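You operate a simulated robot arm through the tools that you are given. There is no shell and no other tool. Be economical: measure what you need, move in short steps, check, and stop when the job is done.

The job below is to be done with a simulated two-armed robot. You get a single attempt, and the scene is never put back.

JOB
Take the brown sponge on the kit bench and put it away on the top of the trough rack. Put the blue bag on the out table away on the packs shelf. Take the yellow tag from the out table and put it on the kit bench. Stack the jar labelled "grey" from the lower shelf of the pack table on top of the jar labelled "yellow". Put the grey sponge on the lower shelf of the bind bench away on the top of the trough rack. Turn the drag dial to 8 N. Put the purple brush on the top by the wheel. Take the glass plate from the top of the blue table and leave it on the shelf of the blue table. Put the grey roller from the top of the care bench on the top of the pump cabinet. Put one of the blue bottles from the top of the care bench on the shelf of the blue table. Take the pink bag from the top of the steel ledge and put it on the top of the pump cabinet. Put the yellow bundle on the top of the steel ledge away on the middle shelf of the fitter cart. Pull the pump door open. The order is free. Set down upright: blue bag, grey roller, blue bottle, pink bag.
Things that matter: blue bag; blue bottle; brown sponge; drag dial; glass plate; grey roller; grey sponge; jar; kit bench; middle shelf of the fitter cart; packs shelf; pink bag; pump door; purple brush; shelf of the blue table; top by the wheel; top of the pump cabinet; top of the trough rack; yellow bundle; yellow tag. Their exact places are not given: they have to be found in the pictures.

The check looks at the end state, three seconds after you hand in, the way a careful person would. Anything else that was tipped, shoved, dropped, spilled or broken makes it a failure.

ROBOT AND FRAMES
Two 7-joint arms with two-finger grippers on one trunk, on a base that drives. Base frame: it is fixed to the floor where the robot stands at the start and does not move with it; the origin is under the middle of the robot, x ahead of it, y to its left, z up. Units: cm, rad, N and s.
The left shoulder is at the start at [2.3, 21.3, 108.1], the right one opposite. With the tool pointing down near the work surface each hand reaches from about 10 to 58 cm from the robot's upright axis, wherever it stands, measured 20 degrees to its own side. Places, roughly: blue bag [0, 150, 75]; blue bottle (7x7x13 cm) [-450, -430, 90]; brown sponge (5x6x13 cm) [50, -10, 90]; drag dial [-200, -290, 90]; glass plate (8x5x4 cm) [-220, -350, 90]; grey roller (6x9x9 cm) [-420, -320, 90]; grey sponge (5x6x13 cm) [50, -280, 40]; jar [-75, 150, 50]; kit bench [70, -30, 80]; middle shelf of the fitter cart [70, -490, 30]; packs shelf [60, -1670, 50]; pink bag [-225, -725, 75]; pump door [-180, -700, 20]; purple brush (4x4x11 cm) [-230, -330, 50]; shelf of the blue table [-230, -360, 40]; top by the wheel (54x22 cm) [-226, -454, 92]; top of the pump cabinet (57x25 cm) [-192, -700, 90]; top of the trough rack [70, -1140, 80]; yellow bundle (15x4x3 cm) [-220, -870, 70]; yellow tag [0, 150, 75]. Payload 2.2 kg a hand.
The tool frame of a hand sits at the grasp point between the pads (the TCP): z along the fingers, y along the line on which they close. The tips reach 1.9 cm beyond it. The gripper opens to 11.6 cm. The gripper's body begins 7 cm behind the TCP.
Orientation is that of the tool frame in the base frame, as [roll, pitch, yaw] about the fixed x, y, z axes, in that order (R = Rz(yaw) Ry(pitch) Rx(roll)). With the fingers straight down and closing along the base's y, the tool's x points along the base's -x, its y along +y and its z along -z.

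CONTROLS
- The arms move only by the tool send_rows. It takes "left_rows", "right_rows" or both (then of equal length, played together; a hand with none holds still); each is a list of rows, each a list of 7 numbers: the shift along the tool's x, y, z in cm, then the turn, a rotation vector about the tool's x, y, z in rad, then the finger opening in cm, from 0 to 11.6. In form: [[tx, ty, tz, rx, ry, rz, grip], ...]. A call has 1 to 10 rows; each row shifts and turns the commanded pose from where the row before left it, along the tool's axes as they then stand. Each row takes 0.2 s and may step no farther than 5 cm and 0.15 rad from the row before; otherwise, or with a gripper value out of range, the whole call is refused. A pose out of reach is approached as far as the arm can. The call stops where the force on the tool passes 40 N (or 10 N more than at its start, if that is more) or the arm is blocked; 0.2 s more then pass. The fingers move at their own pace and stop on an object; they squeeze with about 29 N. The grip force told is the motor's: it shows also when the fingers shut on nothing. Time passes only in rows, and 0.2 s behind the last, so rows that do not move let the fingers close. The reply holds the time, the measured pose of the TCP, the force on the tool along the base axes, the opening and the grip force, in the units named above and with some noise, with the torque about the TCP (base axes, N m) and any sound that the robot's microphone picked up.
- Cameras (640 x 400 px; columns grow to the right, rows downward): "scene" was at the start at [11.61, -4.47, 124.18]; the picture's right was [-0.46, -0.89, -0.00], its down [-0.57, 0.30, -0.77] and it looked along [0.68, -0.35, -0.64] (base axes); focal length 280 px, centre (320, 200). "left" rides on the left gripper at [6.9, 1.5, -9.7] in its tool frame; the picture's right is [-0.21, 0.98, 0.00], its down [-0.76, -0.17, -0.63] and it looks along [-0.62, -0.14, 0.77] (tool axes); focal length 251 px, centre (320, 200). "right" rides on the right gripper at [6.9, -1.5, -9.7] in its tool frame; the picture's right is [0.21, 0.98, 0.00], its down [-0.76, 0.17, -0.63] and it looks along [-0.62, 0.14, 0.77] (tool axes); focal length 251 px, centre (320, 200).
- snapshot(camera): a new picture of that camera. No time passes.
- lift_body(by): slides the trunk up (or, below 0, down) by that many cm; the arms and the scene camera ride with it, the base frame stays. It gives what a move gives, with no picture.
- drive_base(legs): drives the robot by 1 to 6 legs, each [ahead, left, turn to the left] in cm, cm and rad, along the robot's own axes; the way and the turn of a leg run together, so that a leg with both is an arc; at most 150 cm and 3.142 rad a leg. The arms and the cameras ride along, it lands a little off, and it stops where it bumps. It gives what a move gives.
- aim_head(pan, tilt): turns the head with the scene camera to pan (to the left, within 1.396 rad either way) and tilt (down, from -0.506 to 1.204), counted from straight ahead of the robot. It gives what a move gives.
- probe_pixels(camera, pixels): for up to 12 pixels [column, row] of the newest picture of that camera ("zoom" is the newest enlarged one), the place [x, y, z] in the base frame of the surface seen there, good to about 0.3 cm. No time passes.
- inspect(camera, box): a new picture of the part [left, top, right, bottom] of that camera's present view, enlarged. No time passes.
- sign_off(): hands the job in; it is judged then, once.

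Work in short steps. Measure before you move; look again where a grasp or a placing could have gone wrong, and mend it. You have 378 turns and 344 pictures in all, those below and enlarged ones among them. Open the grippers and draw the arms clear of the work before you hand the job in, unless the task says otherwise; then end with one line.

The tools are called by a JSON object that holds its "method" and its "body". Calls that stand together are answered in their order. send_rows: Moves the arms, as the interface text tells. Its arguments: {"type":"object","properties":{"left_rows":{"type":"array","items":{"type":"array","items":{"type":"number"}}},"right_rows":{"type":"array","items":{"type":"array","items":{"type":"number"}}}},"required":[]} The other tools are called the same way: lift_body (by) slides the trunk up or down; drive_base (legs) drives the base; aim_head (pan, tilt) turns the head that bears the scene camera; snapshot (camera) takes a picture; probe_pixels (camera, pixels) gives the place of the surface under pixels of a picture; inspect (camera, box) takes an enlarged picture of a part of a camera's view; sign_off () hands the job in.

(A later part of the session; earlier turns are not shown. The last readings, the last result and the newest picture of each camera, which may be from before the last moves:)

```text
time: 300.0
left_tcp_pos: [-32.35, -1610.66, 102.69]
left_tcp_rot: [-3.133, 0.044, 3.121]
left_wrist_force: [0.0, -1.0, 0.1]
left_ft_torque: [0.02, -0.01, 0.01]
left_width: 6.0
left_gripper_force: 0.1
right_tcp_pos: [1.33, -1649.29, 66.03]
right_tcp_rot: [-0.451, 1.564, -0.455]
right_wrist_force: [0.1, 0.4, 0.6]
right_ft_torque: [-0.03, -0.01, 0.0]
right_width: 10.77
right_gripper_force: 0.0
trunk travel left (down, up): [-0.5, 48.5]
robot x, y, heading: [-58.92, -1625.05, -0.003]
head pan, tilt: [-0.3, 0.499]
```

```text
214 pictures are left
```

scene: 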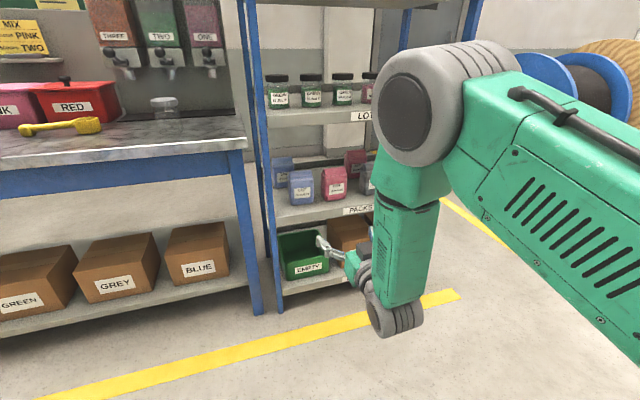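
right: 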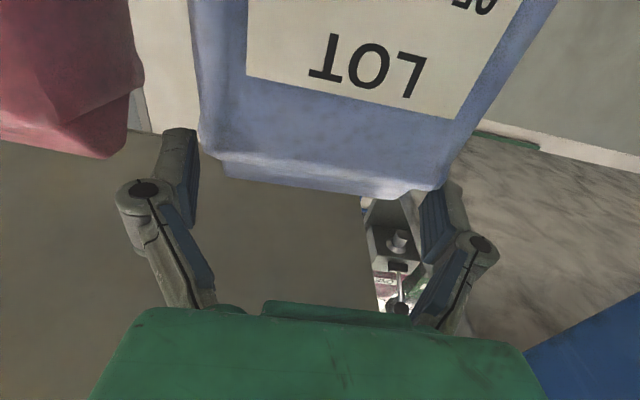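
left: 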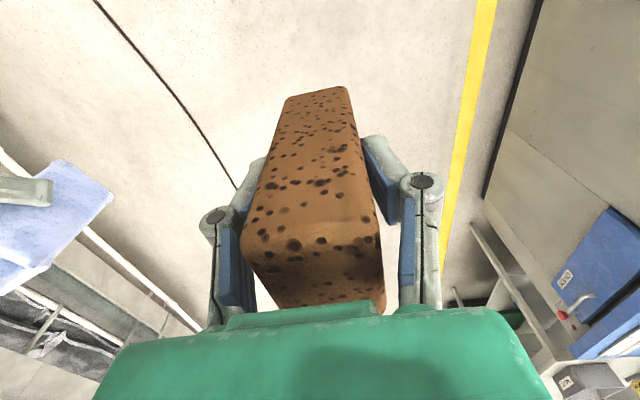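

The blue bag stands upright on the PACKS shelf. I return the right hand to pointing down, then turn and head back up the aisle to the steel ledge (y≈-870).

{"method": "send_rows", "body": {"right_rows": [[0, 0, -2, 0, 0.15, 0, 11], [0, 0, -2, 0, 0.15, 0, 11], [0, 0, -2, 0, 0.15, 0, 11], [0, 0, -2, 0, 0.15, 0, 11], [0, 0, -2, 0, 0.15, 0, 11], [0, 0, -2, 0, 0.15, 0, 11], [0, 0, -2, 0, 0.15, 0, 11], [0, 0, -2, 0, 0.15, 0, 11], [0, 0, -2, 0, 0.15, 0, 11], [0, 0, -2, 0, 0.15, 0, 11]]}}

{"method": "drive_base", "body": {"legs": [[0, 0, 1.571], [120, 15, 0], [150, 0, 0], [150, 0, 0], [150, 0, 0]]}}

{"method": "aim_head", "body": {"pan": 0.5, "tilt": 0.4}}

{"method": "snapshot", "body": {"camera": "scene"}}

```text
time: 302.2
left_tcp_pos: [-32.33, -1610.59, 102.64]
left_tcp_rot: [-3.134, 0.044, 3.12]
left_wrist_force: [0.5, -0.7, -0.2]
left_ft_torque: [0.0, 0.0, 0.02]
left_width: 6.0
left_gripper_force: 0.1
right_tcp_pos: [-13.3, -1649.41, 77.19]
right_tcp_rot: [-3.137, 0.078, 3.139]
right_wrist_force: [0.3, 0.2, -0.5]
right_ft_torque: [0.0, -0.01, -0.03]
right_width: 10.98
right_gripper_force: 0.1
trunk travel left (down, up): [-0.5, 48.5]
robot x, y, heading: [-58.89, -1625.67, -0.002]
head pan, tilt: [-0.3, 0.499]
```

```text
time: 333.2
left_tcp_pos: [-74.15, -1028.56, 102.57]
left_tcp_rot: [-3.135, 0.044, -1.619]
left_wrist_force: [0.4, -0.2, 0.6]
left_ft_torque: [-0.02, 0.02, 0.0]
left_width: 6.0
left_gripper_force: 0.2
right_tcp_pos: [-35.0, -1010.38, 77.22]
right_tcp_rot: [-3.138, 0.08, -1.601]
right_wrist_force: [-0.9, 0.8, 0.3]
right_ft_torque: [0.0, -0.03, 0.0]
right_width: 10.99
right_gripper_force: 0.1
trunk travel left (down, up): [-0.5, 48.5]
robot x, y, heading: [-59.77, -1055.73, 1.546]
head pan, tilt: [-0.3, 0.499]
```

```text
time: 334.4
left_tcp_pos: [-74.27, -1028.63, 102.7]
left_tcp_rot: [-3.134, 0.046, -1.619]
left_wrist_force: [0.0, 0.2, -0.4]
left_ft_torque: [-0.01, 0.01, -0.01]
left_width: 6.0
left_gripper_force: 0.1
right_tcp_pos: [-35.05, -1010.51, 77.36]
right_tcp_rot: [-3.139, 0.081, -1.603]
right_wrist_force: [-0.1, -0.5, 0.3]
right_ft_torque: [0.02, 0.03, 0.01]
right_width: 11.0
right_gripper_force: 0.1
trunk travel left (down, up): [-0.5, 48.5]
robot x, y, heading: [-60.22, -1055.27, 1.547]
head pan, tilt: [0.499, 0.4]
```

```text
213 pictures are left
```

scene: 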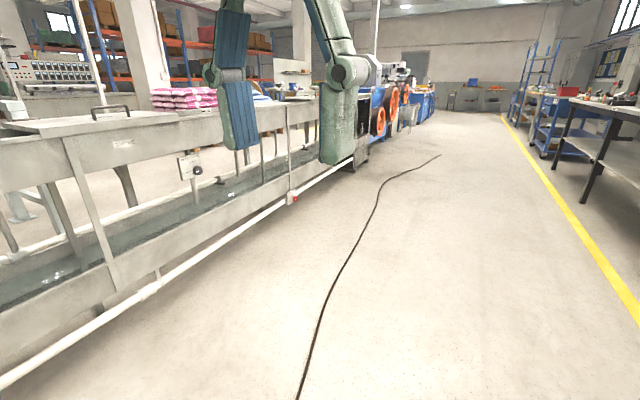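

The steel machine runs along the left. I drive on to y≈-880 and turn left to face it.

{"method": "probe_pixels", "body": {"camera": "scene", "pixels": [[185, 95], [150, 115], [250, 110], [300, 160], [190, 165], [290, 197], [230, 240], [340, 115], [380, 120]]}}

{"method": "drive_base", "body": {"legs": [[150, 0, 0.02], [25, 0, 0], [0, 0, 1.57]]}}

{"method": "aim_head", "body": {"pan": 0.0, "tilt": 0.4}}

{"method": "snapshot", "body": {"camera": "scene"}}

```text
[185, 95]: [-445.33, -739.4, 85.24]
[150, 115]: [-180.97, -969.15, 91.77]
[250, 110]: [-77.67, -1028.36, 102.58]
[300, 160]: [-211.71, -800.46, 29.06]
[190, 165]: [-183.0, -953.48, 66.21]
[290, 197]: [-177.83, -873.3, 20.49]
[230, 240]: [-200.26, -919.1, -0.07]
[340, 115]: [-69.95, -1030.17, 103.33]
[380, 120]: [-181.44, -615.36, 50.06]
```

```text
time: 347.0
left_tcp_pos: [-85.96, -892.64, 102.76]
left_tcp_rot: [-3.134, 0.046, -0.064]
left_wrist_force: [0.2, 0.0, -0.4]
left_ft_torque: [-0.02, -0.02, 0.0]
left_width: 5.97
left_gripper_force: 0.2
right_tcp_pos: [-103.56, -853.14, 77.26]
right_tcp_rot: [-3.139, 0.083, -0.047]
right_wrist_force: [-0.1, -1.0, 0.1]
right_ft_torque: [0.0, 0.02, 0.02]
right_width: 11.0
right_gripper_force: 0.0
trunk travel left (down, up): [-0.5, 48.5]
robot x, y, heading: [-59.0, -878.79, 3.097]
head pan, tilt: [0.499, 0.4]
```

```text
time: 347.9
left_tcp_pos: [-85.95, -892.57, 102.71]
left_tcp_rot: [-3.135, 0.048, -0.065]
left_wrist_force: [0.1, -0.1, 0.5]
left_ft_torque: [0.0, -0.01, 0.0]
left_width: 5.99
left_gripper_force: 0.0
right_tcp_pos: [-103.42, -853.09, 77.41]
right_tcp_rot: [-3.137, 0.085, -0.045]
right_wrist_force: [0.4, -0.4, -0.1]
right_ft_torque: [-0.02, 0.01, -0.02]
right_width: 11.0
right_gripper_force: 0.1
trunk travel left (down, up): [-0.5, 48.5]
robot x, y, heading: [-58.42, -879.11, 3.095]
head pan, tilt: [0.0, 0.4]
```

```text
212 pictures are left
```

scene: 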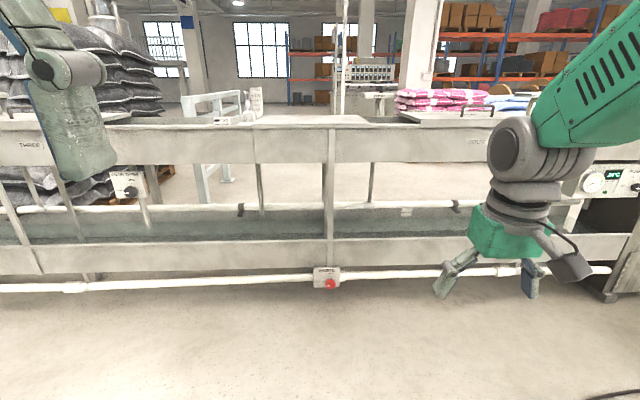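

I raise the trunk to see over the front panel and move the left arm aside.

{"method": "lift_body", "body": {"by": 24}}

{"method": "aim_head", "body": {"pan": 0.0, "tilt": 0.5}}

{"method": "snapshot", "body": {"camera": "scene"}}

{"method": "aim_head", "body": {"pan": -0.9, "tilt": 0.4}}

{"method": "snapshot", "body": {"camera": "scene"}}

```text
time: 350.4
left_tcp_pos: [-85.84, -892.59, 126.71]
left_tcp_rot: [-3.134, 0.047, -0.064]
left_wrist_force: [0.5, -0.3, 0.6]
left_ft_torque: [-0.03, 0.0, 0.02]
left_width: 5.99
left_gripper_force: 0.1
right_tcp_pos: [-103.47, -853.09, 101.34]
right_tcp_rot: [-3.139, 0.083, -0.046]
right_wrist_force: [0.5, 1.0, -1.1]
right_ft_torque: [-0.02, -0.01, 0.0]
right_width: 11.0
right_gripper_force: 0.0
trunk travel left (down, up): [-24.5, 24.5]
robot x, y, heading: [-58.12, -878.7, 3.099]
head pan, tilt: [0.0, 0.4]
```

```text
time: 351.1
left_tcp_pos: [-85.85, -892.63, 126.75]
left_tcp_rot: [-3.135, 0.048, -0.066]
left_wrist_force: [-0.7, 0.6, 0.2]
left_ft_torque: [0.02, -0.01, -0.02]
left_width: 6.0
left_gripper_force: 0.2
right_tcp_pos: [-103.3, -853.18, 101.31]
right_tcp_rot: [-3.139, 0.082, -0.045]
right_wrist_force: [0.5, -0.3, -0.4]
right_ft_torque: [0.01, 0.0, -0.02]
right_width: 11.01
right_gripper_force: 0.0
trunk travel left (down, up): [-24.5, 24.5]
robot x, y, heading: [-58.65, -878.57, 3.1]
head pan, tilt: [0.0, 0.499]
```

```text
211 pictures are left
```

scene: 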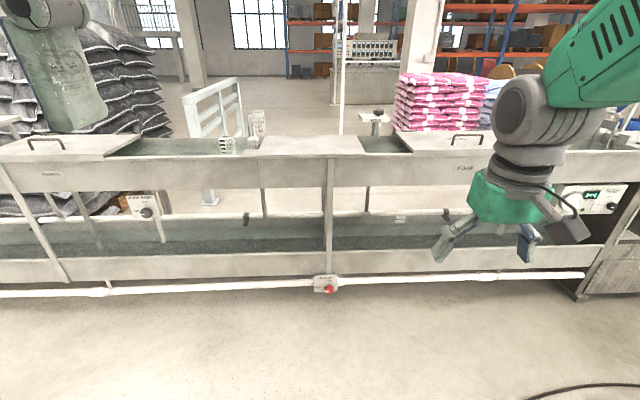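

```text
time: 352.3
left_tcp_pos: [-85.85, -892.62, 126.82]
left_tcp_rot: [-3.134, 0.047, -0.064]
left_wrist_force: [0.2, -0.9, -0.8]
left_ft_torque: [0.03, 0.02, -0.04]
left_width: 6.02
left_gripper_force: 0.1
right_tcp_pos: [-103.55, -853.11, 101.4]
right_tcp_rot: [-3.138, 0.083, -0.045]
right_wrist_force: [-0.7, 0.5, 0.0]
right_ft_torque: [-0.01, -0.05, 0.02]
right_width: 11.0
right_gripper_force: 0.1
trunk travel left (down, up): [-24.5, 24.5]
robot x, y, heading: [-58.62, -878.77, 3.099]
head pan, tilt: [-0.901, 0.4]
```

```text
210 pictures are left
```

scene: 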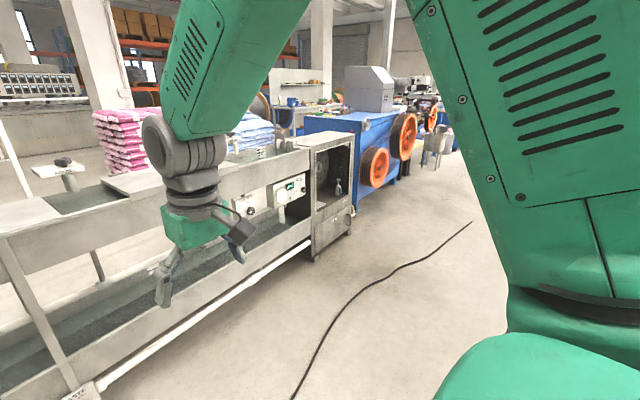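

I look straight at the trough tops in close-up for the yellow bundle.

{"method": "aim_head", "body": {"pan": -0.1, "tilt": 0.45}}

{"method": "inspect", "body": {"camera": "scene", "box": [60, 90, 640, 300]}}

{"method": "probe_pixels", "body": {"camera": "zoom", "pixels": [[310, 120], [190, 115], [400, 120], [480, 130], [320, 250], [300, 190], [200, 230], [560, 160]]}}

```text
time: 353.4
left_tcp_pos: [-85.75, -892.72, 126.79]
left_tcp_rot: [-3.135, 0.046, -0.064]
left_wrist_force: [0.1, -0.1, -0.5]
left_ft_torque: [-0.03, -0.01, -0.02]
left_width: 6.0
left_gripper_force: 0.0
right_tcp_pos: [-103.47, -853.06, 101.34]
right_tcp_rot: [-3.139, 0.082, -0.045]
right_wrist_force: [0.3, 0.2, -0.1]
right_ft_torque: [0.01, 0.02, 0.01]
right_width: 10.97
right_gripper_force: 0.1
trunk travel left (down, up): [-24.5, 24.5]
robot x, y, heading: [-58.66, -878.69, 3.101]
head pan, tilt: [-0.099, 0.45]
```

```text
1.10 times, centred on (350, 195) of scene
```

zoom: 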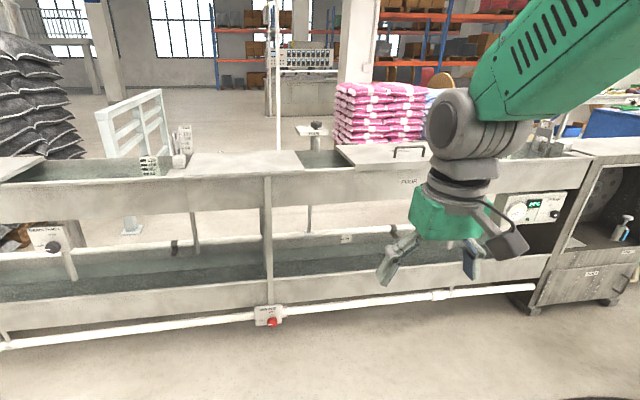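

```text
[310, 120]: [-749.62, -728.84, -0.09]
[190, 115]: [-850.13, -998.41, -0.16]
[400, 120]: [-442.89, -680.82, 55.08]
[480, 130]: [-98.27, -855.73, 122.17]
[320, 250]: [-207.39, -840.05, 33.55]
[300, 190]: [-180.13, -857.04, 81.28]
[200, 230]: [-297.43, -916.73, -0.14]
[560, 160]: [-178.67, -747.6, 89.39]
```

I raise the trunk fully to look down behind the front panel.

{"method": "lift_body", "body": {"by": 24}}

{"method": "drive_base", "body": {"legs": [[50, 0, 0.04]]}}

{"method": "aim_head", "body": {"pan": 0.0, "tilt": 0.65}}

{"method": "snapshot", "body": {"camera": "scene"}}

{"method": "probe_pixels", "body": {"camera": "scene", "pixels": [[250, 150], [330, 140], [380, 150], [440, 160], [330, 200], [200, 170], [250, 250], [330, 120], [100, 150]]}}

```text
time: 355.9
left_tcp_pos: [-85.95, -892.64, 150.72]
left_tcp_rot: [-3.134, 0.046, -0.066]
left_wrist_force: [0.0, 0.6, -0.2]
left_ft_torque: [-0.02, 0.01, -0.01]
left_width: 6.0
left_gripper_force: 0.1
right_tcp_pos: [-103.5, -853.13, 125.32]
right_tcp_rot: [-3.139, 0.082, -0.044]
right_wrist_force: [0.3, -0.3, 0.5]
right_ft_torque: [-0.02, -0.03, 0.01]
right_width: 11.0
right_gripper_force: 0.0
trunk travel left (down, up): [-48.5, 0.5]
robot x, y, heading: [-58.75, -878.7, 3.106]
head pan, tilt: [-0.099, 0.45]
```

```text
time: 358.9
left_tcp_pos: [-134.81, -892.48, 150.73]
left_tcp_rot: [-3.132, 0.049, -0.028]
left_wrist_force: [0.4, -0.6, -0.6]
left_ft_torque: [0.02, 0.04, 0.01]
left_width: 6.0
left_gripper_force: 0.0
right_tcp_pos: [-153.9, -853.65, 125.38]
right_tcp_rot: [-3.138, 0.086, -0.008]
right_wrist_force: [0.1, -0.4, -0.4]
right_ft_torque: [0.02, -0.01, -0.02]
right_width: 10.99
right_gripper_force: 0.1
trunk travel left (down, up): [-48.5, 0.5]
robot x, y, heading: [-108.39, -877.94, 3.137]
head pan, tilt: [-0.099, 0.45]
```

```text
time: 359.6
left_tcp_pos: [-134.98, -892.43, 150.84]
left_tcp_rot: [-3.134, 0.05, -0.028]
left_wrist_force: [-0.5, 0.2, -0.2]
left_ft_torque: [0.0, 0.0, 0.01]
left_width: 6.02
left_gripper_force: 0.1
right_tcp_pos: [-153.96, -853.65, 125.44]
right_tcp_rot: [-3.138, 0.085, -0.006]
right_wrist_force: [0.0, -0.4, 0.8]
right_ft_torque: [0.01, -0.02, -0.02]
right_width: 10.96
right_gripper_force: 0.1
trunk travel left (down, up): [-48.5, 0.5]
robot x, y, heading: [-108.52, -877.53, 3.14]
head pan, tilt: [0.0, 0.649]
```

```text
208 pictures are left
```

scene: 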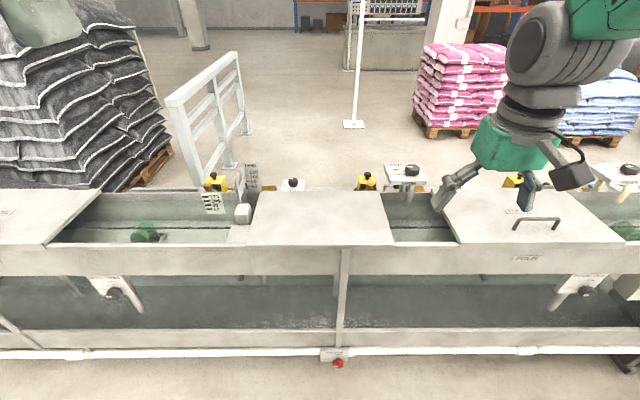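

```text
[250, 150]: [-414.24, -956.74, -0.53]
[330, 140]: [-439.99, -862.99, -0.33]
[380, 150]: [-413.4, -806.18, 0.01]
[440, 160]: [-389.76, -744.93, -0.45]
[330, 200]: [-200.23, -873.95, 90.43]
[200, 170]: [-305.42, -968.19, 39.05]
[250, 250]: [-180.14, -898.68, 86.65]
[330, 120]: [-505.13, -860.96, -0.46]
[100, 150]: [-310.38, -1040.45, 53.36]
```

Behind the trough there are yellow-black clamps near (215,182),(365,182); the ledge may be on its far side. I zoom there.

{"method": "inspect", "body": {"camera": "scene", "box": [180, 150, 440, 260]}}

{"method": "probe_pixels", "body": {"camera": "scene", "pixels": [[215, 184], [222, 176], [365, 182], [292, 185], [405, 172], [330, 195], [330, 215], [245, 210], [190, 195], [515, 180], [240, 60], [195, 140]]}}

```text
2.46 times, centred on (310, 205) of scene
```

zoom: 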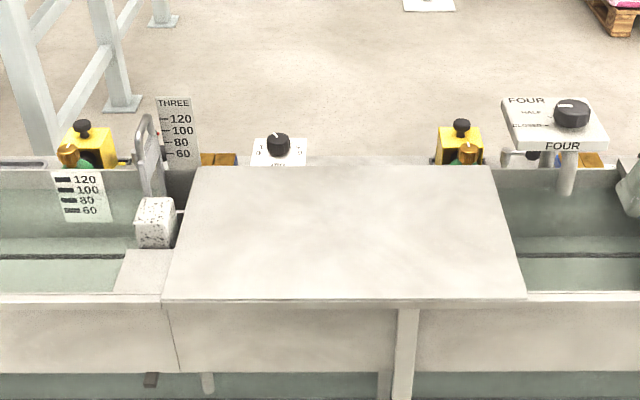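

```text
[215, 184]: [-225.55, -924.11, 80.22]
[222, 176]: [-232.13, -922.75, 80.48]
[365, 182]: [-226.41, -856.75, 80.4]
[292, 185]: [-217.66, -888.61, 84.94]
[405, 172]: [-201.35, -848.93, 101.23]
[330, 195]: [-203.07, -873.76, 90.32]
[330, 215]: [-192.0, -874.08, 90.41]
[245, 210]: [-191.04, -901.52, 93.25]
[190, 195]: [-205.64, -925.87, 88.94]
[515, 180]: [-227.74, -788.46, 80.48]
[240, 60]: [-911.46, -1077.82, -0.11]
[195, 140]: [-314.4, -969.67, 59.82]
```

The ledge lies behind the trough (x≈-210…-235), reachable only from the far side. I back off, lower the trunk, drive north and look for a way around.

{"method": "drive_base", "body": {"legs": [[-55, 0, 0], [0, 0, -1.57]]}}

{"method": "lift_body", "body": {"by": -24}}

{"method": "drive_base", "body": {"legs": [[150, 0, 0], [150, 0, 0]]}}

{"method": "aim_head", "body": {"pan": 0.9, "tilt": 0.35}}

{"method": "snapshot", "body": {"camera": "scene"}}

{"method": "aim_head", "body": {"pan": 0.2, "tilt": 0.3}}

{"method": "snapshot", "body": {"camera": "scene"}}

```text
time: 366.5
left_tcp_pos: [-68.64, -851.99, 150.77]
left_tcp_rot: [-3.135, 0.05, -1.604]
left_wrist_force: [0.2, -0.2, 0.0]
left_ft_torque: [0.02, 0.02, 0.01]
left_width: 6.03
left_gripper_force: 0.1
right_tcp_pos: [-29.62, -833.19, 125.38]
right_tcp_rot: [-3.138, 0.086, -1.586]
right_wrist_force: [-0.5, 0.1, 0.3]
right_ft_torque: [0.04, 0.03, 0.02]
right_width: 11.0
right_gripper_force: 0.1
trunk travel left (down, up): [-48.5, 0.5]
robot x, y, heading: [-53.81, -877.98, 1.563]
head pan, tilt: [0.0, 0.649]
```

```text
time: 369.0
left_tcp_pos: [-68.6, -852.23, 126.89]
left_tcp_rot: [-3.135, 0.05, -1.604]
left_wrist_force: [-0.6, -0.7, -0.4]
left_ft_torque: [-0.01, -0.02, -0.04]
left_width: 5.99
left_gripper_force: 0.1
right_tcp_pos: [-29.68, -833.36, 101.6]
right_tcp_rot: [-3.139, 0.084, -1.585]
right_wrist_force: [0.2, -0.5, -0.6]
right_ft_torque: [-0.02, 0.02, 0.0]
right_width: 10.99
right_gripper_force: 0.1
trunk travel left (down, up): [-24.5, 24.5]
robot x, y, heading: [-53.64, -878.61, 1.563]
head pan, tilt: [0.0, 0.649]
```

```text
time: 383.6
left_tcp_pos: [-60.0, -551.16, 126.74]
left_tcp_rot: [-3.134, 0.05, -1.61]
left_wrist_force: [-0.8, 0.5, -0.5]
left_ft_torque: [-0.02, -0.04, 0.0]
left_width: 6.0
left_gripper_force: 0.1
right_tcp_pos: [-21.0, -532.52, 101.43]
right_tcp_rot: [-3.138, 0.085, -1.592]
right_wrist_force: [-0.2, -0.2, 1.5]
right_ft_torque: [0.04, -0.01, 0.01]
right_width: 10.98
right_gripper_force: 0.0
trunk travel left (down, up): [-24.5, 24.5]
robot x, y, heading: [-45.87, -577.3, 1.557]
head pan, tilt: [0.0, 0.649]
```

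```text
time: 384.8
left_tcp_pos: [-60.0, -551.27, 126.79]
left_tcp_rot: [-3.135, 0.05, -1.61]
left_wrist_force: [0.1, -0.2, 0.7]
left_ft_torque: [0.04, 0.0, 0.04]
left_width: 6.03
left_gripper_force: 0.1
right_tcp_pos: [-21.0, -532.6, 101.58]
right_tcp_rot: [-3.138, 0.089, -1.59]
right_wrist_force: [-0.7, -0.6, 0.3]
right_ft_torque: [0.03, 0.01, 0.02]
right_width: 10.96
right_gripper_force: 0.1
trunk travel left (down, up): [-24.5, 24.5]
robot x, y, heading: [-45.14, -577.35, 1.554]
head pan, tilt: [0.901, 0.351]
```

```text
206 pictures are left
```

scene: 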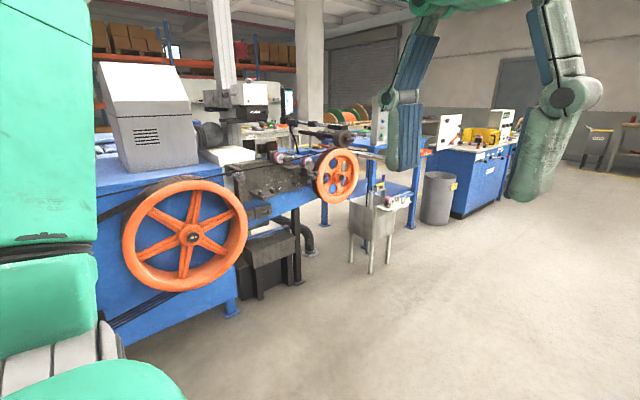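

```text
time: 385.8
left_tcp_pos: [-60.07, -551.16, 126.8]
left_tcp_rot: [-3.135, 0.048, -1.609]
left_wrist_force: [-1.2, -0.2, -0.7]
left_ft_torque: [0.01, -0.03, -0.01]
left_width: 6.0
left_gripper_force: 0.0
right_tcp_pos: [-21.2, -532.59, 101.66]
right_tcp_rot: [-3.138, 0.087, -1.592]
right_wrist_force: [0.0, -0.5, 0.1]
right_ft_torque: [-0.03, 0.01, 0.0]
right_width: 11.0
right_gripper_force: 0.2
trunk travel left (down, up): [-24.5, 24.5]
robot x, y, heading: [-45.83, -577.44, 1.558]
head pan, tilt: [0.201, 0.3]
```

```text
205 pictures are left
```

scene: 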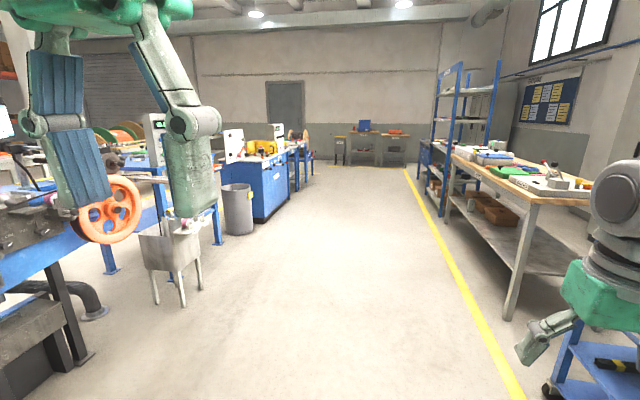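

The line ends farther north. I bring the left arm back out of the camera's way and drive up to the blue table (y≈-350), facing it.

{"method": "send_rows", "body": {"left_rows": [[-2.5, 0.5, 4, 0, 0, 0, 6], [-2.5, 0.5, 4, 0, 0, 0, 6], [-2.5, 0.5, 4, 0, 0, 0, 6], [-2.5, 0.5, 4, 0, 0, 0, 6], [-2.5, 0.5, 4, 0, 0, 0, 6], [-2.5, 0.5, 4, 0, 0, 0, 6]]}}

{"method": "drive_base", "body": {"legs": [[140, 25, 0], [90, 25, 0], [0, 0, 1.58]]}}

{"method": "aim_head", "body": {"pan": 0.0, "tilt": 0.45}}

{"method": "snapshot", "body": {"camera": "scene"}}

```text
time: 387.2
left_tcp_pos: [-62.17, -534.81, 103.83]
left_tcp_rot: [-3.136, 0.051, -1.609]
left_wrist_force: [0.3, 0.3, 0.2]
left_ft_torque: [-0.01, -0.01, -0.01]
left_width: 5.99
left_gripper_force: 0.0
right_tcp_pos: [-21.03, -532.37, 101.51]
right_tcp_rot: [-3.137, 0.086, -1.59]
right_wrist_force: [0.0, 0.0, -1.8]
right_ft_torque: [-0.03, 0.03, 0.0]
right_width: 10.98
right_gripper_force: 0.0
trunk travel left (down, up): [-24.5, 24.5]
robot x, y, heading: [-45.85, -577.3, 1.553]
head pan, tilt: [0.201, 0.3]
```

```text
time: 402.7
left_tcp_pos: [-137.79, -365.01, 103.89]
left_tcp_rot: [-3.136, 0.052, -0.002]
left_wrist_force: [0.4, 0.5, 0.9]
left_ft_torque: [-0.02, 0.02, -0.01]
left_width: 6.0
left_gripper_force: 0.1
right_tcp_pos: [-141.76, -323.92, 101.57]
right_tcp_rot: [-3.137, 0.088, 0.017]
right_wrist_force: [-1.3, 0.2, -0.8]
right_ft_torque: [0.0, 0.06, 0.03]
right_width: 11.01
right_gripper_force: 0.0
trunk travel left (down, up): [-24.5, 24.5]
robot x, y, heading: [-96.44, -346.82, -3.12]
head pan, tilt: [0.201, 0.3]
```

```text
time: 403.4
left_tcp_pos: [-137.62, -364.99, 104.09]
left_tcp_rot: [-3.137, 0.054, -0.002]
left_wrist_force: [0.2, -0.1, -0.4]
left_ft_torque: [-0.01, 0.02, 0.01]
left_width: 5.98
left_gripper_force: 0.0
right_tcp_pos: [-141.59, -324.11, 101.78]
right_tcp_rot: [-3.136, 0.091, 0.018]
right_wrist_force: [-0.5, 0.2, -0.5]
right_ft_torque: [0.02, 0.0, 0.0]
right_width: 10.97
right_gripper_force: 0.1
trunk travel left (down, up): [-24.5, 24.5]
robot x, y, heading: [-95.97, -347.08, -3.118]
head pan, tilt: [0.0, 0.45]
```

```text
204 pictures are left
```

scene: 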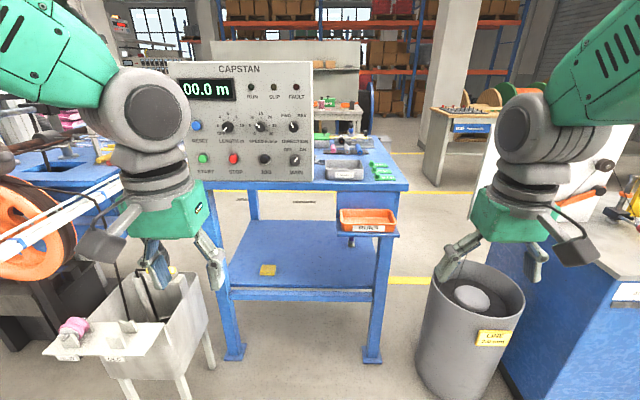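

This is the blue table with the CAPSTAN panel. I zoom in for details.

{"method": "inspect", "body": {"camera": "scene", "box": [160, 60, 440, 240]}}

{"method": "probe_pixels", "body": {"camera": "scene", "pixels": [[368, 220], [300, 190], [268, 270], [310, 290], [345, 170], [380, 170], [240, 90], [400, 185], [345, 140], [250, 240]]}}

```text
2.22 times, centred on (300, 150) of scene
```

zoom: 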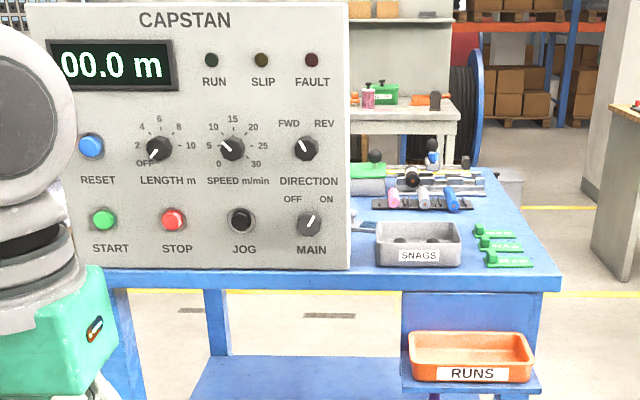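

```text
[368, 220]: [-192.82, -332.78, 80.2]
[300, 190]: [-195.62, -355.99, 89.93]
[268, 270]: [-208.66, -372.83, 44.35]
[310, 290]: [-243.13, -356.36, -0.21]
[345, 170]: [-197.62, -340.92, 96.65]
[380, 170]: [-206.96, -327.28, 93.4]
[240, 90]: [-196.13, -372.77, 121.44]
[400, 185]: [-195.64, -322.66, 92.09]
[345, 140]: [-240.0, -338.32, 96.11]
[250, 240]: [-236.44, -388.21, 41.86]
```

I look to the right and then raise the view for the top of the table.

{"method": "aim_head", "body": {"pan": -0.75, "tilt": 0.45}}

{"method": "snapshot", "body": {"camera": "scene"}}

{"method": "aim_head", "body": {"pan": 0.7, "tilt": 0.5}}

{"method": "snapshot", "body": {"camera": "scene"}}

```text
time: 404.5
left_tcp_pos: [-137.66, -365.04, 103.97]
left_tcp_rot: [-3.135, 0.056, -0.002]
left_wrist_force: [0.9, -0.4, -0.3]
left_ft_torque: [0.0, -0.01, 0.01]
left_width: 6.02
left_gripper_force: 0.0
right_tcp_pos: [-141.67, -323.98, 101.78]
right_tcp_rot: [-3.137, 0.088, 0.019]
right_wrist_force: [-0.5, 0.8, -0.2]
right_ft_torque: [0.01, 0.0, -0.01]
right_width: 10.99
right_gripper_force: 0.2
trunk travel left (down, up): [-24.5, 24.5]
robot x, y, heading: [-95.96, -346.95, -3.12]
head pan, tilt: [-0.75, 0.45]
```

```text
202 pictures are left
```

scene: 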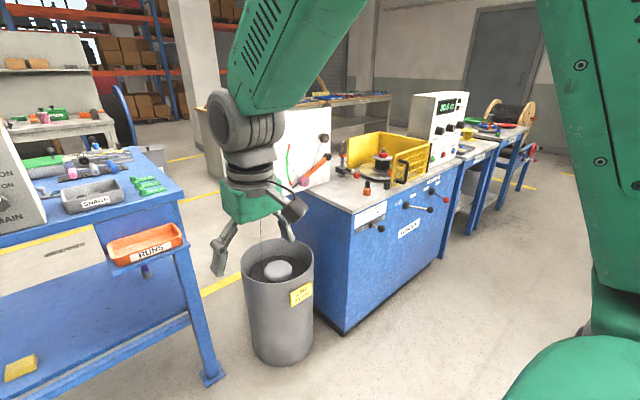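

```text
time: 406.1
left_tcp_pos: [-137.66, -364.96, 104.0]
left_tcp_rot: [-3.136, 0.055, -0.001]
left_wrist_force: [-0.8, -0.6, 1.2]
left_ft_torque: [0.01, -0.02, 0.02]
left_width: 5.99
left_gripper_force: 0.0
right_tcp_pos: [-141.63, -323.99, 101.75]
right_tcp_rot: [-3.138, 0.087, 0.02]
right_wrist_force: [0.1, 0.7, -0.3]
right_ft_torque: [0.01, 0.01, 0.0]
right_width: 10.98
right_gripper_force: 0.1
trunk travel left (down, up): [-24.5, 24.5]
robot x, y, heading: [-96.3, -346.8, -3.12]
head pan, tilt: [0.7, 0.499]
```

```text
201 pictures are left
```

scene: 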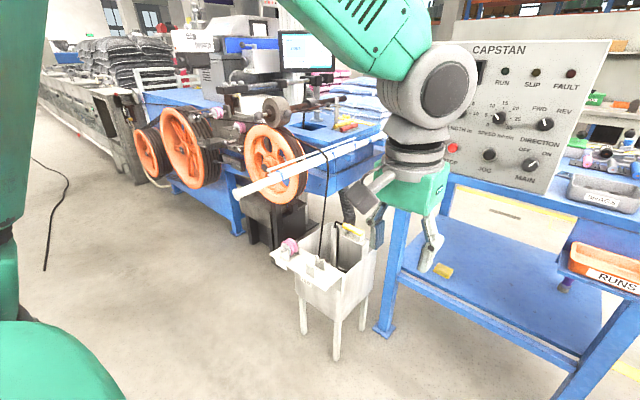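

The brush stands purple under the RUNS tray at (565,285). I raise the trunk and move 25 cm right/ahead for a better look at the table's top and the next cabinet.

{"method": "lift_body", "body": {"by": 20}}

{"method": "drive_base", "body": {"legs": [[15, -28, 0]]}}

{"method": "aim_head", "body": {"pan": 0.15, "tilt": 0.5}}

{"method": "snapshot", "body": {"camera": "scene"}}

{"method": "inspect", "body": {"camera": "scene", "box": [200, 120, 440, 260]}}

```text
time: 408.2
left_tcp_pos: [-137.74, -364.99, 124.0]
left_tcp_rot: [-3.137, 0.054, -0.001]
left_wrist_force: [0.3, -0.5, 0.2]
left_ft_torque: [-0.01, 0.01, 0.02]
left_width: 6.0
left_gripper_force: 0.0
right_tcp_pos: [-141.6, -324.1, 121.77]
right_tcp_rot: [-3.139, 0.089, 0.017]
right_wrist_force: [-1.0, 0.5, 0.3]
right_ft_torque: [0.02, 0.02, 0.0]
right_width: 10.99
right_gripper_force: 0.0
trunk travel left (down, up): [-44.5, 4.5]
robot x, y, heading: [-96.25, -346.69, -3.117]
head pan, tilt: [0.7, 0.499]
```

```text
time: 410.4
left_tcp_pos: [-152.98, -339.0, 123.76]
left_tcp_rot: [-3.119, 0.057, -0.002]
left_wrist_force: [0.1, -0.8, -0.2]
left_ft_torque: [0.07, -0.02, 0.01]
left_width: 5.99
left_gripper_force: 0.0
right_tcp_pos: [-156.71, -297.9, 122.04]
right_tcp_rot: [-3.119, 0.094, 0.019]
right_wrist_force: [-0.5, -0.3, 0.5]
right_ft_torque: [0.08, -0.03, 0.04]
right_width: 10.97
right_gripper_force: 0.0
trunk travel left (down, up): [-44.5, 4.5]
robot x, y, heading: [-111.64, -318.73, -3.121]
head pan, tilt: [0.7, 0.499]
```

```text
time: 411.4
left_tcp_pos: [-152.77, -339.43, 123.76]
left_tcp_rot: [-3.118, 0.056, 0.001]
left_wrist_force: [0.2, -1.0, 1.0]
left_ft_torque: [0.02, -0.01, 0.0]
left_width: 6.0
left_gripper_force: 0.1
right_tcp_pos: [-156.62, -298.19, 122.25]
right_tcp_rot: [-3.119, 0.096, 0.02]
right_wrist_force: [0.3, -0.7, 0.3]
right_ft_torque: [0.02, -0.02, 0.01]
right_width: 10.99
right_gripper_force: 0.0
trunk travel left (down, up): [-44.5, 4.5]
robot x, y, heading: [-111.4, -318.96, -3.122]
head pan, tilt: [0.15, 0.499]
```

```text
200 pictures are left
```

scene: 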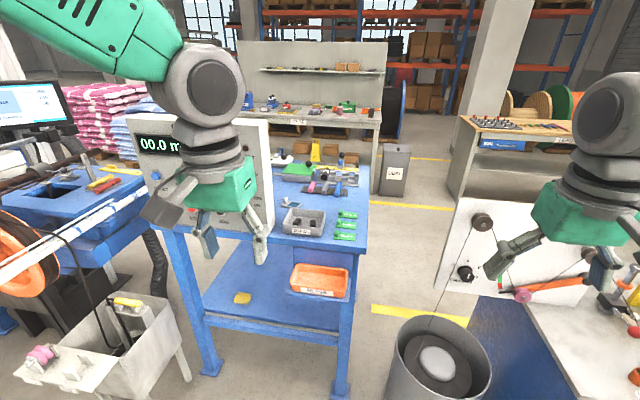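

```text
2.67 times, centred on (320, 190) of scene
```

zoom: 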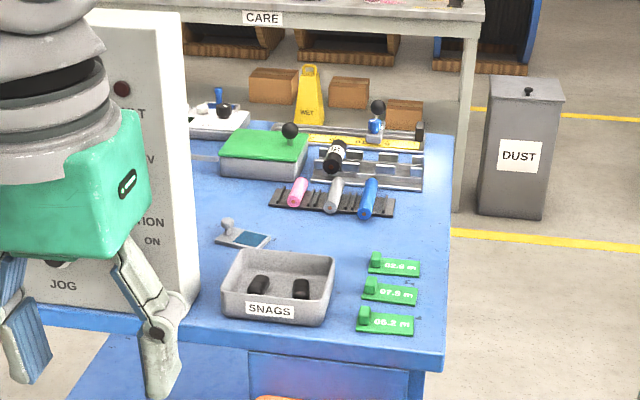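

The glass plate with a grip is at zoom (242,235). A black dial sits on the white board at (463,272); I zoom there and measure.

{"method": "probe_pixels", "body": {"camera": "zoom", "pixels": [[228, 228], [245, 238], [262, 242], [225, 242], [270, 235], [380, 240], [245, 280], [200, 200], [445, 140], [435, 340], [240, 300]]}}

{"method": "inspect", "body": {"camera": "scene", "box": [380, 190, 620, 340]}}

{"method": "probe_pixels", "body": {"camera": "zoom", "pixels": [[228, 218], [200, 60], [160, 150], [100, 240], [60, 320], [250, 330], [150, 380], [270, 85]]}}

```text
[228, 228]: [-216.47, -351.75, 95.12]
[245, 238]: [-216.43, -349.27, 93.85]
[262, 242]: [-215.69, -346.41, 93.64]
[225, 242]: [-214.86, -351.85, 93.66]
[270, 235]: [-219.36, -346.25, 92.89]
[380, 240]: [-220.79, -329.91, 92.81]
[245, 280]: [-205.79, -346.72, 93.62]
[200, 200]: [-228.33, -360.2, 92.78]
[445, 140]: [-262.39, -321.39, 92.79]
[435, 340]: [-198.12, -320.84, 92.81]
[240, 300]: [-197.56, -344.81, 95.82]
```

```text
2.67 times, centred on (500, 265) of scene
```

zoom: 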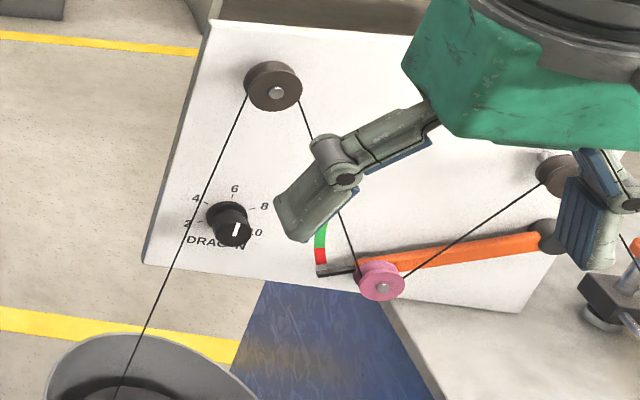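

```text
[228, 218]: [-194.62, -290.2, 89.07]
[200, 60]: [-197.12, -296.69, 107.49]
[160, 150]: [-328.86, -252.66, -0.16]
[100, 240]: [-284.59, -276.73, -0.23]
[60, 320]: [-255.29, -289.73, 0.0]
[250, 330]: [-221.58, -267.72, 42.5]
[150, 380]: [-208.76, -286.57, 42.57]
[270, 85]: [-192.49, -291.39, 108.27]
```

Dial centre ≈(-194.6,-290.5,88.5) on a vertical board; plate around (-216,-349). I pull the left hand back (panel nearby) and drive closer with the right hand toward the plate.

{"method": "send_rows", "body": {"left_rows": [[3.5, 0, 0, 0, 0, 0, 6], [3.5, 0, 0, 0, 0, 0, 6], [3.5, 0, 0, 0, 0, 0, 6], [3.5, 0, 0, 0, 0, 0, 6], [3.5, 0, 0, 0, 0, 0, 6]]}}

{"method": "drive_base", "body": {"legs": [[42, 22, 0]]}}

{"method": "aim_head", "body": {"pan": -0.1, "tilt": 0.8}}

{"method": "snapshot", "body": {"camera": "scene"}}

```text
time: 412.6
left_tcp_pos: [-135.64, -336.53, 123.17]
left_tcp_rot: [-3.135, 0.056, -0.003]
left_wrist_force: [0.1, 0.2, -0.5]
left_ft_torque: [0.01, 0.0, -0.04]
left_width: 6.0
left_gripper_force: 0.0
left hand out of reach, approached as far as the arm can: row 5
right_tcp_pos: [-156.59, -295.85, 121.89]
right_tcp_rot: [-3.136, 0.094, 0.016]
right_wrist_force: [0.3, -0.3, 0.0]
right_ft_torque: [0.03, 0.03, -0.04]
right_width: 11.0
right_gripper_force: 0.1
trunk travel left (down, up): [-44.5, 4.5]
robot x, y, heading: [-111.67, -318.85, -3.121]
head pan, tilt: [0.15, 0.499]
```

```text
time: 415.4
left_tcp_pos: [-177.04, -357.52, 123.21]
left_tcp_rot: [3.141, 0.054, -0.008]
left_wrist_force: [-0.7, -0.7, 0.8]
left_ft_torque: [0.03, 0.01, 0.01]
left_width: 6.03
left_gripper_force: 0.1
right_tcp_pos: [-197.84, -317.15, 121.56]
right_tcp_rot: [3.139, 0.091, 0.011]
right_wrist_force: [0.4, 0.6, -0.5]
right_ft_torque: [-0.06, 0.01, 0.01]
right_width: 11.01
right_gripper_force: 0.2
trunk travel left (down, up): [-44.5, 4.5]
robot x, y, heading: [-152.79, -340.75, -3.129]
head pan, tilt: [0.15, 0.499]
```

```text
time: 416.2
left_tcp_pos: [-176.88, -359.29, 123.03]
left_tcp_rot: [-3.129, 0.052, -0.006]
left_wrist_force: [-0.1, -0.4, 0.7]
left_ft_torque: [0.01, 0.04, 0.01]
left_width: 5.98
left_gripper_force: 0.1
right_tcp_pos: [-197.77, -318.55, 121.86]
right_tcp_rot: [-3.132, 0.091, 0.016]
right_wrist_force: [-1.1, 0.2, -0.3]
right_ft_torque: [0.01, -0.02, 0.03]
right_width: 10.98
right_gripper_force: 0.0
trunk travel left (down, up): [-44.5, 4.5]
robot x, y, heading: [-152.72, -341.23, -3.131]
head pan, tilt: [-0.099, 0.799]
```

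```text
197 pictures are left
```

scene: 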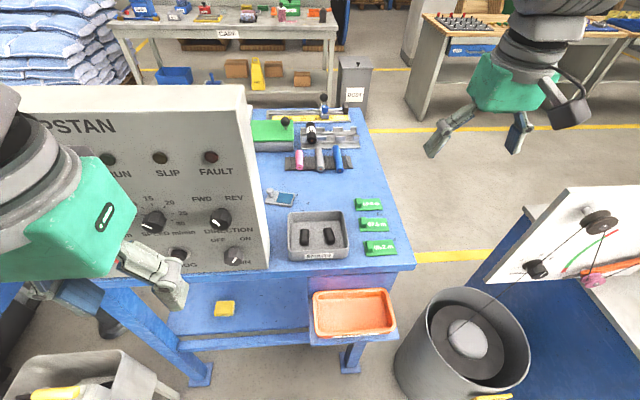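

{"method": "inspect", "body": {"camera": "scene", "box": [245, 170, 365, 260]}}

{"method": "probe_pixels", "body": {"camera": "zoom", "pixels": [[125, 115], [140, 130], [170, 135], [240, 165], [260, 145], [130, 165], [160, 165], [110, 175], [240, 185], [400, 200], [30, 120], [200, 150]]}}

```text
4.44 times, centred on (305, 215) of scene
```

zoom: 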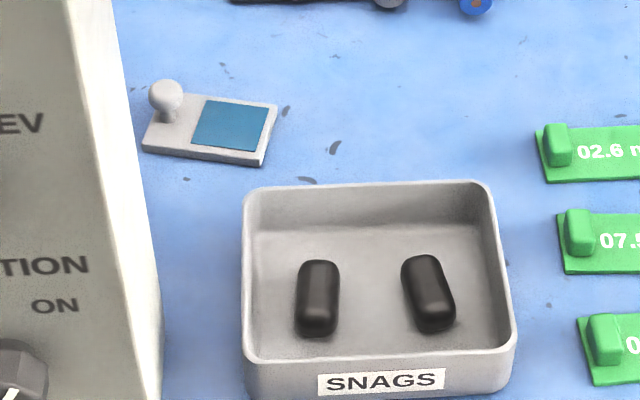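

```text
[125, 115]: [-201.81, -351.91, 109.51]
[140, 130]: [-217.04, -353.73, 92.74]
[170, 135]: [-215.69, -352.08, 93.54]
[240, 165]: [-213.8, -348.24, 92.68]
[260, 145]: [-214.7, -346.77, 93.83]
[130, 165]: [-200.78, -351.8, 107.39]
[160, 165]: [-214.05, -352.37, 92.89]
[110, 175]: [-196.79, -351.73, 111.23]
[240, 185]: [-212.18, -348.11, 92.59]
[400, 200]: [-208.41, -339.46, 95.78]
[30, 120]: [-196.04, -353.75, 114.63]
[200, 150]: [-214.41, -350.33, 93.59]
```

The plate has a ball knob at ≈(-216.5,-352.3), top ≈97. I raise the left hand above the panel, drive 11 cm ahead and 5 left, then bring the right hand (levelled) above the knob.

{"method": "send_rows", "body": {"left_rows": [[0, 1, -4, 0, 0, 0, 6], [0, 1, -4, 0, 0, 0, 6], [0, 1, -4, 0, 0, 0, 6], [0, 1, -3, 0, 0, 0, 6]]}}

{"method": "drive_base", "body": {"legs": [[11, 5, 0]]}}

{"method": "send_rows", "body": {"right_rows": [[0, 4, 0, 0, 0.09, 0, 6], [0, 4.5, 0, 0, 0, 0, 6], [0, 4.5, 0, 0, 0, 0, 6], [-1, 4.5, 0, 0, 0, 0, 6], [-1, 4.5, 0, 0, 0, 0, 6], [-1, 4.5, 1, 0, 0, 0, 6], [-1, 3, 3, 0, 0, 0, 6]]}}

{"method": "snapshot", "body": {"camera": "right"}}

{"method": "snapshot", "body": {"camera": "scene"}}

```text
time: 417.2
left_tcp_pos: [-176.26, -361.31, 138.07]
left_tcp_rot: [3.141, 0.053, -0.009]
left_wrist_force: [-0.5, -0.1, -0.2]
left_ft_torque: [0.0, -0.02, 0.0]
left_width: 5.99
left_gripper_force: 0.1
right_tcp_pos: [-197.68, -316.45, 121.47]
right_tcp_rot: [3.136, 0.09, 0.011]
right_wrist_force: [-0.1, -0.6, -0.2]
right_ft_torque: [0.02, 0.01, 0.0]
right_width: 11.01
right_gripper_force: 0.1
trunk travel left (down, up): [-44.5, 4.5]
robot x, y, heading: [-152.82, -341.18, -3.122]
head pan, tilt: [-0.099, 0.799]
```

```text
time: 418.8
left_tcp_pos: [-186.1, -370.77, 136.79]
left_tcp_rot: [-3.102, 0.055, -0.006]
left_wrist_force: [-0.6, -1.6, 0.5]
left_ft_torque: [0.15, 0.01, -0.02]
left_width: 6.01
left_gripper_force: 0.0
right_tcp_pos: [-207.99, -326.39, 122.55]
right_tcp_rot: [-3.106, 0.092, 0.024]
right_wrist_force: [-0.2, -2.3, 0.8]
right_ft_torque: [0.24, -0.07, -0.07]
right_width: 10.98
right_gripper_force: 0.1
trunk travel left (down, up): [-44.5, 4.5]
robot x, y, heading: [-164.24, -345.46, -3.114]
head pan, tilt: [-0.099, 0.799]
stopped in leg 1: the robot was blocked; the commanded pose is now the measured one
```

```text
time: 419.4
left_tcp_pos: [-185.93, -349.3, 138.91]
left_tcp_rot: [3.054, 0.047, -0.021]
left_wrist_force: [-0.2, 1.8, -0.7]
left_ft_torque: [-0.07, 0.02, 0.01]
left_width: 6.02
left_gripper_force: 0.1
right_tcp_pos: [-207.26, -313.86, 118.81]
right_tcp_rot: [3.022, -0.008, 0.002]
right_wrist_force: [0.2, 2.4, -0.6]
right_ft_torque: [-0.26, 0.0, 0.0]
right_width: 5.99
right_gripper_force: 0.1
trunk travel left (down, up): [-44.5, 4.5]
robot x, y, heading: [-163.47, -343.4, -3.122]
head pan, tilt: [-0.099, 0.799]
stopped in row 2 (left hand): the arm was blocked; the commanded pose is now the measured one
```

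```text
195 pictures are left
```

right: 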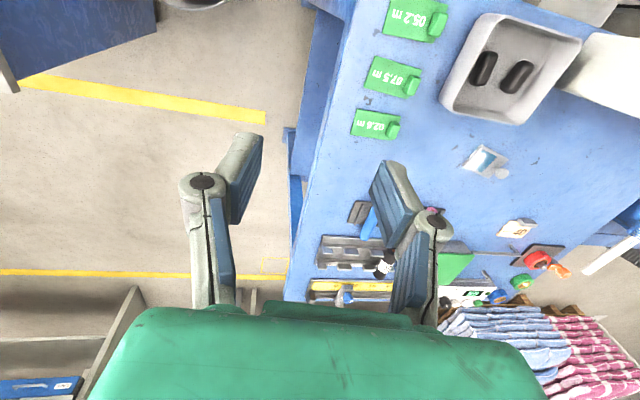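

```text
194 pictures are left
```

scene: 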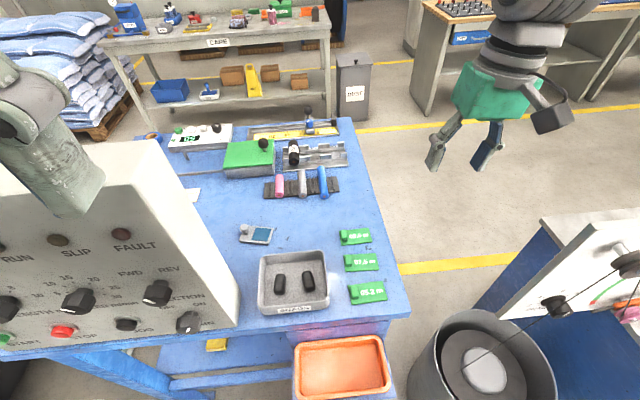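

The base bumped something and the body sways at this height. I back off 8 cm, lower the trunk 16 cm (hands stay above the panel), and look around.

{"method": "drive_base", "body": {"legs": [[-10, -6, 0]]}}

{"method": "send_rows", "body": {"left_rows": [[2, 1, -4, 0, 0, 0, 6], [2, 1, -4, 0, 0, 0, 6], [0, 0, 0, 0, 0, 0, 6]]}}

{"method": "aim_head", "body": {"pan": 0.4, "tilt": 1.0}}

{"method": "snapshot", "body": {"camera": "scene"}}

```text
time: 420.4
left_tcp_pos: [-184.75, -351.01, 138.28]
left_tcp_rot: [3.084, 0.031, -0.031]
left_wrist_force: [-1.7, 0.8, -0.9]
left_ft_torque: [-0.1, -0.13, 0.01]
left_width: 6.01
left_gripper_force: 0.1
right_tcp_pos: [-205.46, -315.57, 118.63]
right_tcp_rot: [3.051, -0.021, -0.004]
right_wrist_force: [-0.2, 1.6, -1.4]
right_ft_torque: [-0.19, -0.05, -0.06]
right_width: 5.99
right_gripper_force: 0.2
trunk travel left (down, up): [-44.5, 4.5]
robot x, y, heading: [-161.12, -343.31, -3.131]
head pan, tilt: [-0.099, 0.799]
stopped in leg 1: the robot was blocked; the commanded pose is now the measured one
```

```text
time: 421.1
left_tcp_pos: [-178.84, -361.28, 145.42]
left_tcp_rot: [-3.135, 0.04, -0.024]
left_wrist_force: [-0.9, -0.5, 0.0]
left_ft_torque: [0.07, -0.07, 0.0]
left_width: 6.0
left_gripper_force: 0.1
right_tcp_pos: [-204.17, -322.79, 120.19]
right_tcp_rot: [3.107, -0.012, 0.007]
right_wrist_force: [-1.4, -0.6, 1.0]
right_ft_torque: [0.09, -0.05, 0.03]
right_width: 6.02
right_gripper_force: 0.0
trunk travel left (down, up): [-44.5, 4.5]
robot x, y, heading: [-161.13, -344.28, -3.135]
head pan, tilt: [-0.099, 0.799]
```

```text
time: 422.1
left_tcp_pos: [-178.99, -365.8, 145.28]
left_tcp_rot: [-3.105, 0.045, 0.001]
left_wrist_force: [-41.0, -51.9, -10.6]
left_ft_torque: [1.3, -1.35, 1.58]
left_width: 4.13
left_gripper_force: 0.2
right_tcp_pos: [-203.56, -326.09, 121.04]
right_tcp_rot: [3.133, -0.008, 0.013]
right_wrist_force: [0.5, -0.5, 0.7]
right_ft_torque: [0.11, 0.05, -0.01]
right_width: 6.0
right_gripper_force: 0.0
trunk travel left (down, up): [-44.5, 4.5]
robot x, y, heading: [-161.3, -344.94, -3.125]
head pan, tilt: [0.4, 1.0]
```

```text
193 pictures are left
```

scene: 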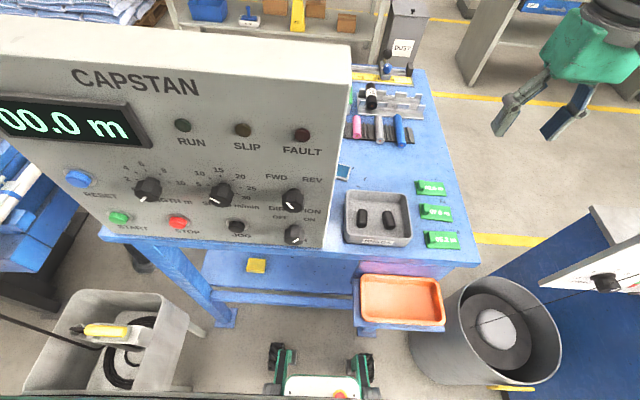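

The left hand now touches the head (forces −41,−52 N). I turn the head back and move the left hand away to the left.

{"method": "aim_head", "body": {"pan": -0.3, "tilt": 0.8}}

{"method": "send_rows", "body": {"left_rows": [[0, 3, 0, 0, 0, 0, 6], [0, 4, 0, 0, 0, 0, 6], [0, 4, 0, 0, 0, 0, 6], [0, 4, 0, 0, 0, 0, 6]]}}

{"method": "drive_base", "body": {"legs": [[-30, 0, 0]]}}

```text
time: 423.1
left_tcp_pos: [-178.75, -364.04, 146.01]
left_tcp_rot: [-3.074, 0.043, -0.005]
left_wrist_force: [-0.1, -3.8, 2.6]
left_ft_torque: [0.3, 0.0, -0.01]
left_width: 6.01
left_gripper_force: 0.0
right_tcp_pos: [-204.13, -324.69, 120.53]
right_tcp_rot: [3.12, -0.011, 0.019]
right_wrist_force: [-0.1, -0.5, 0.2]
right_ft_torque: [0.05, 0.04, 0.07]
right_width: 6.01
right_gripper_force: 0.0
trunk travel left (down, up): [-44.5, 4.5]
robot x, y, heading: [-161.69, -344.33, -3.121]
head pan, tilt: [-0.3, 0.799]
```

```text
time: 423.5
left_tcp_pos: [-177.68, -344.35, 147.04]
left_tcp_rot: [3.053, 0.054, -0.03]
left_wrist_force: [0.2, 0.0, -0.7]
left_ft_torque: [-0.01, 0.03, 0.0]
left_width: 5.99
left_gripper_force: 0.4
right_tcp_pos: [-202.99, -307.52, 117.28]
right_tcp_rot: [2.984, -0.006, -0.002]
right_wrist_force: [0.6, 1.9, 0.4]
right_ft_torque: [-0.09, 0.06, -0.04]
right_width: 6.03
right_gripper_force: 0.1
trunk travel left (down, up): [-44.5, 4.5]
robot x, y, heading: [-161.77, -342.16, -3.13]
head pan, tilt: [-0.3, 0.799]
stopped in row 1 (left hand): the arm was blocked; the commanded pose is now the measured one
```

```text
time: 424.4
left_tcp_pos: [-178.97, -354.74, 146.03]
left_tcp_rot: [-3.111, 0.032, -0.032]
left_wrist_force: [-67.2, -96.9, -15.8]
left_ft_torque: [10.58, -6.63, -0.39]
left_width: 5.58
left_gripper_force: 0.1
right_tcp_pos: [-201.08, -314.33, 116.97]
right_tcp_rot: [3.047, -0.03, -0.022]
right_wrist_force: [0.9, 0.2, -7.0]
right_ft_torque: [-0.09, 0.06, -0.01]
right_width: 6.01
right_gripper_force: 0.2
trunk travel left (down, up): [-44.5, 4.5]
robot x, y, heading: [-161.46, -344.22, 3.117]
head pan, tilt: [-0.3, 0.799]
stopped in leg 1: the robot was blocked; the commanded pose is now the measured one
```

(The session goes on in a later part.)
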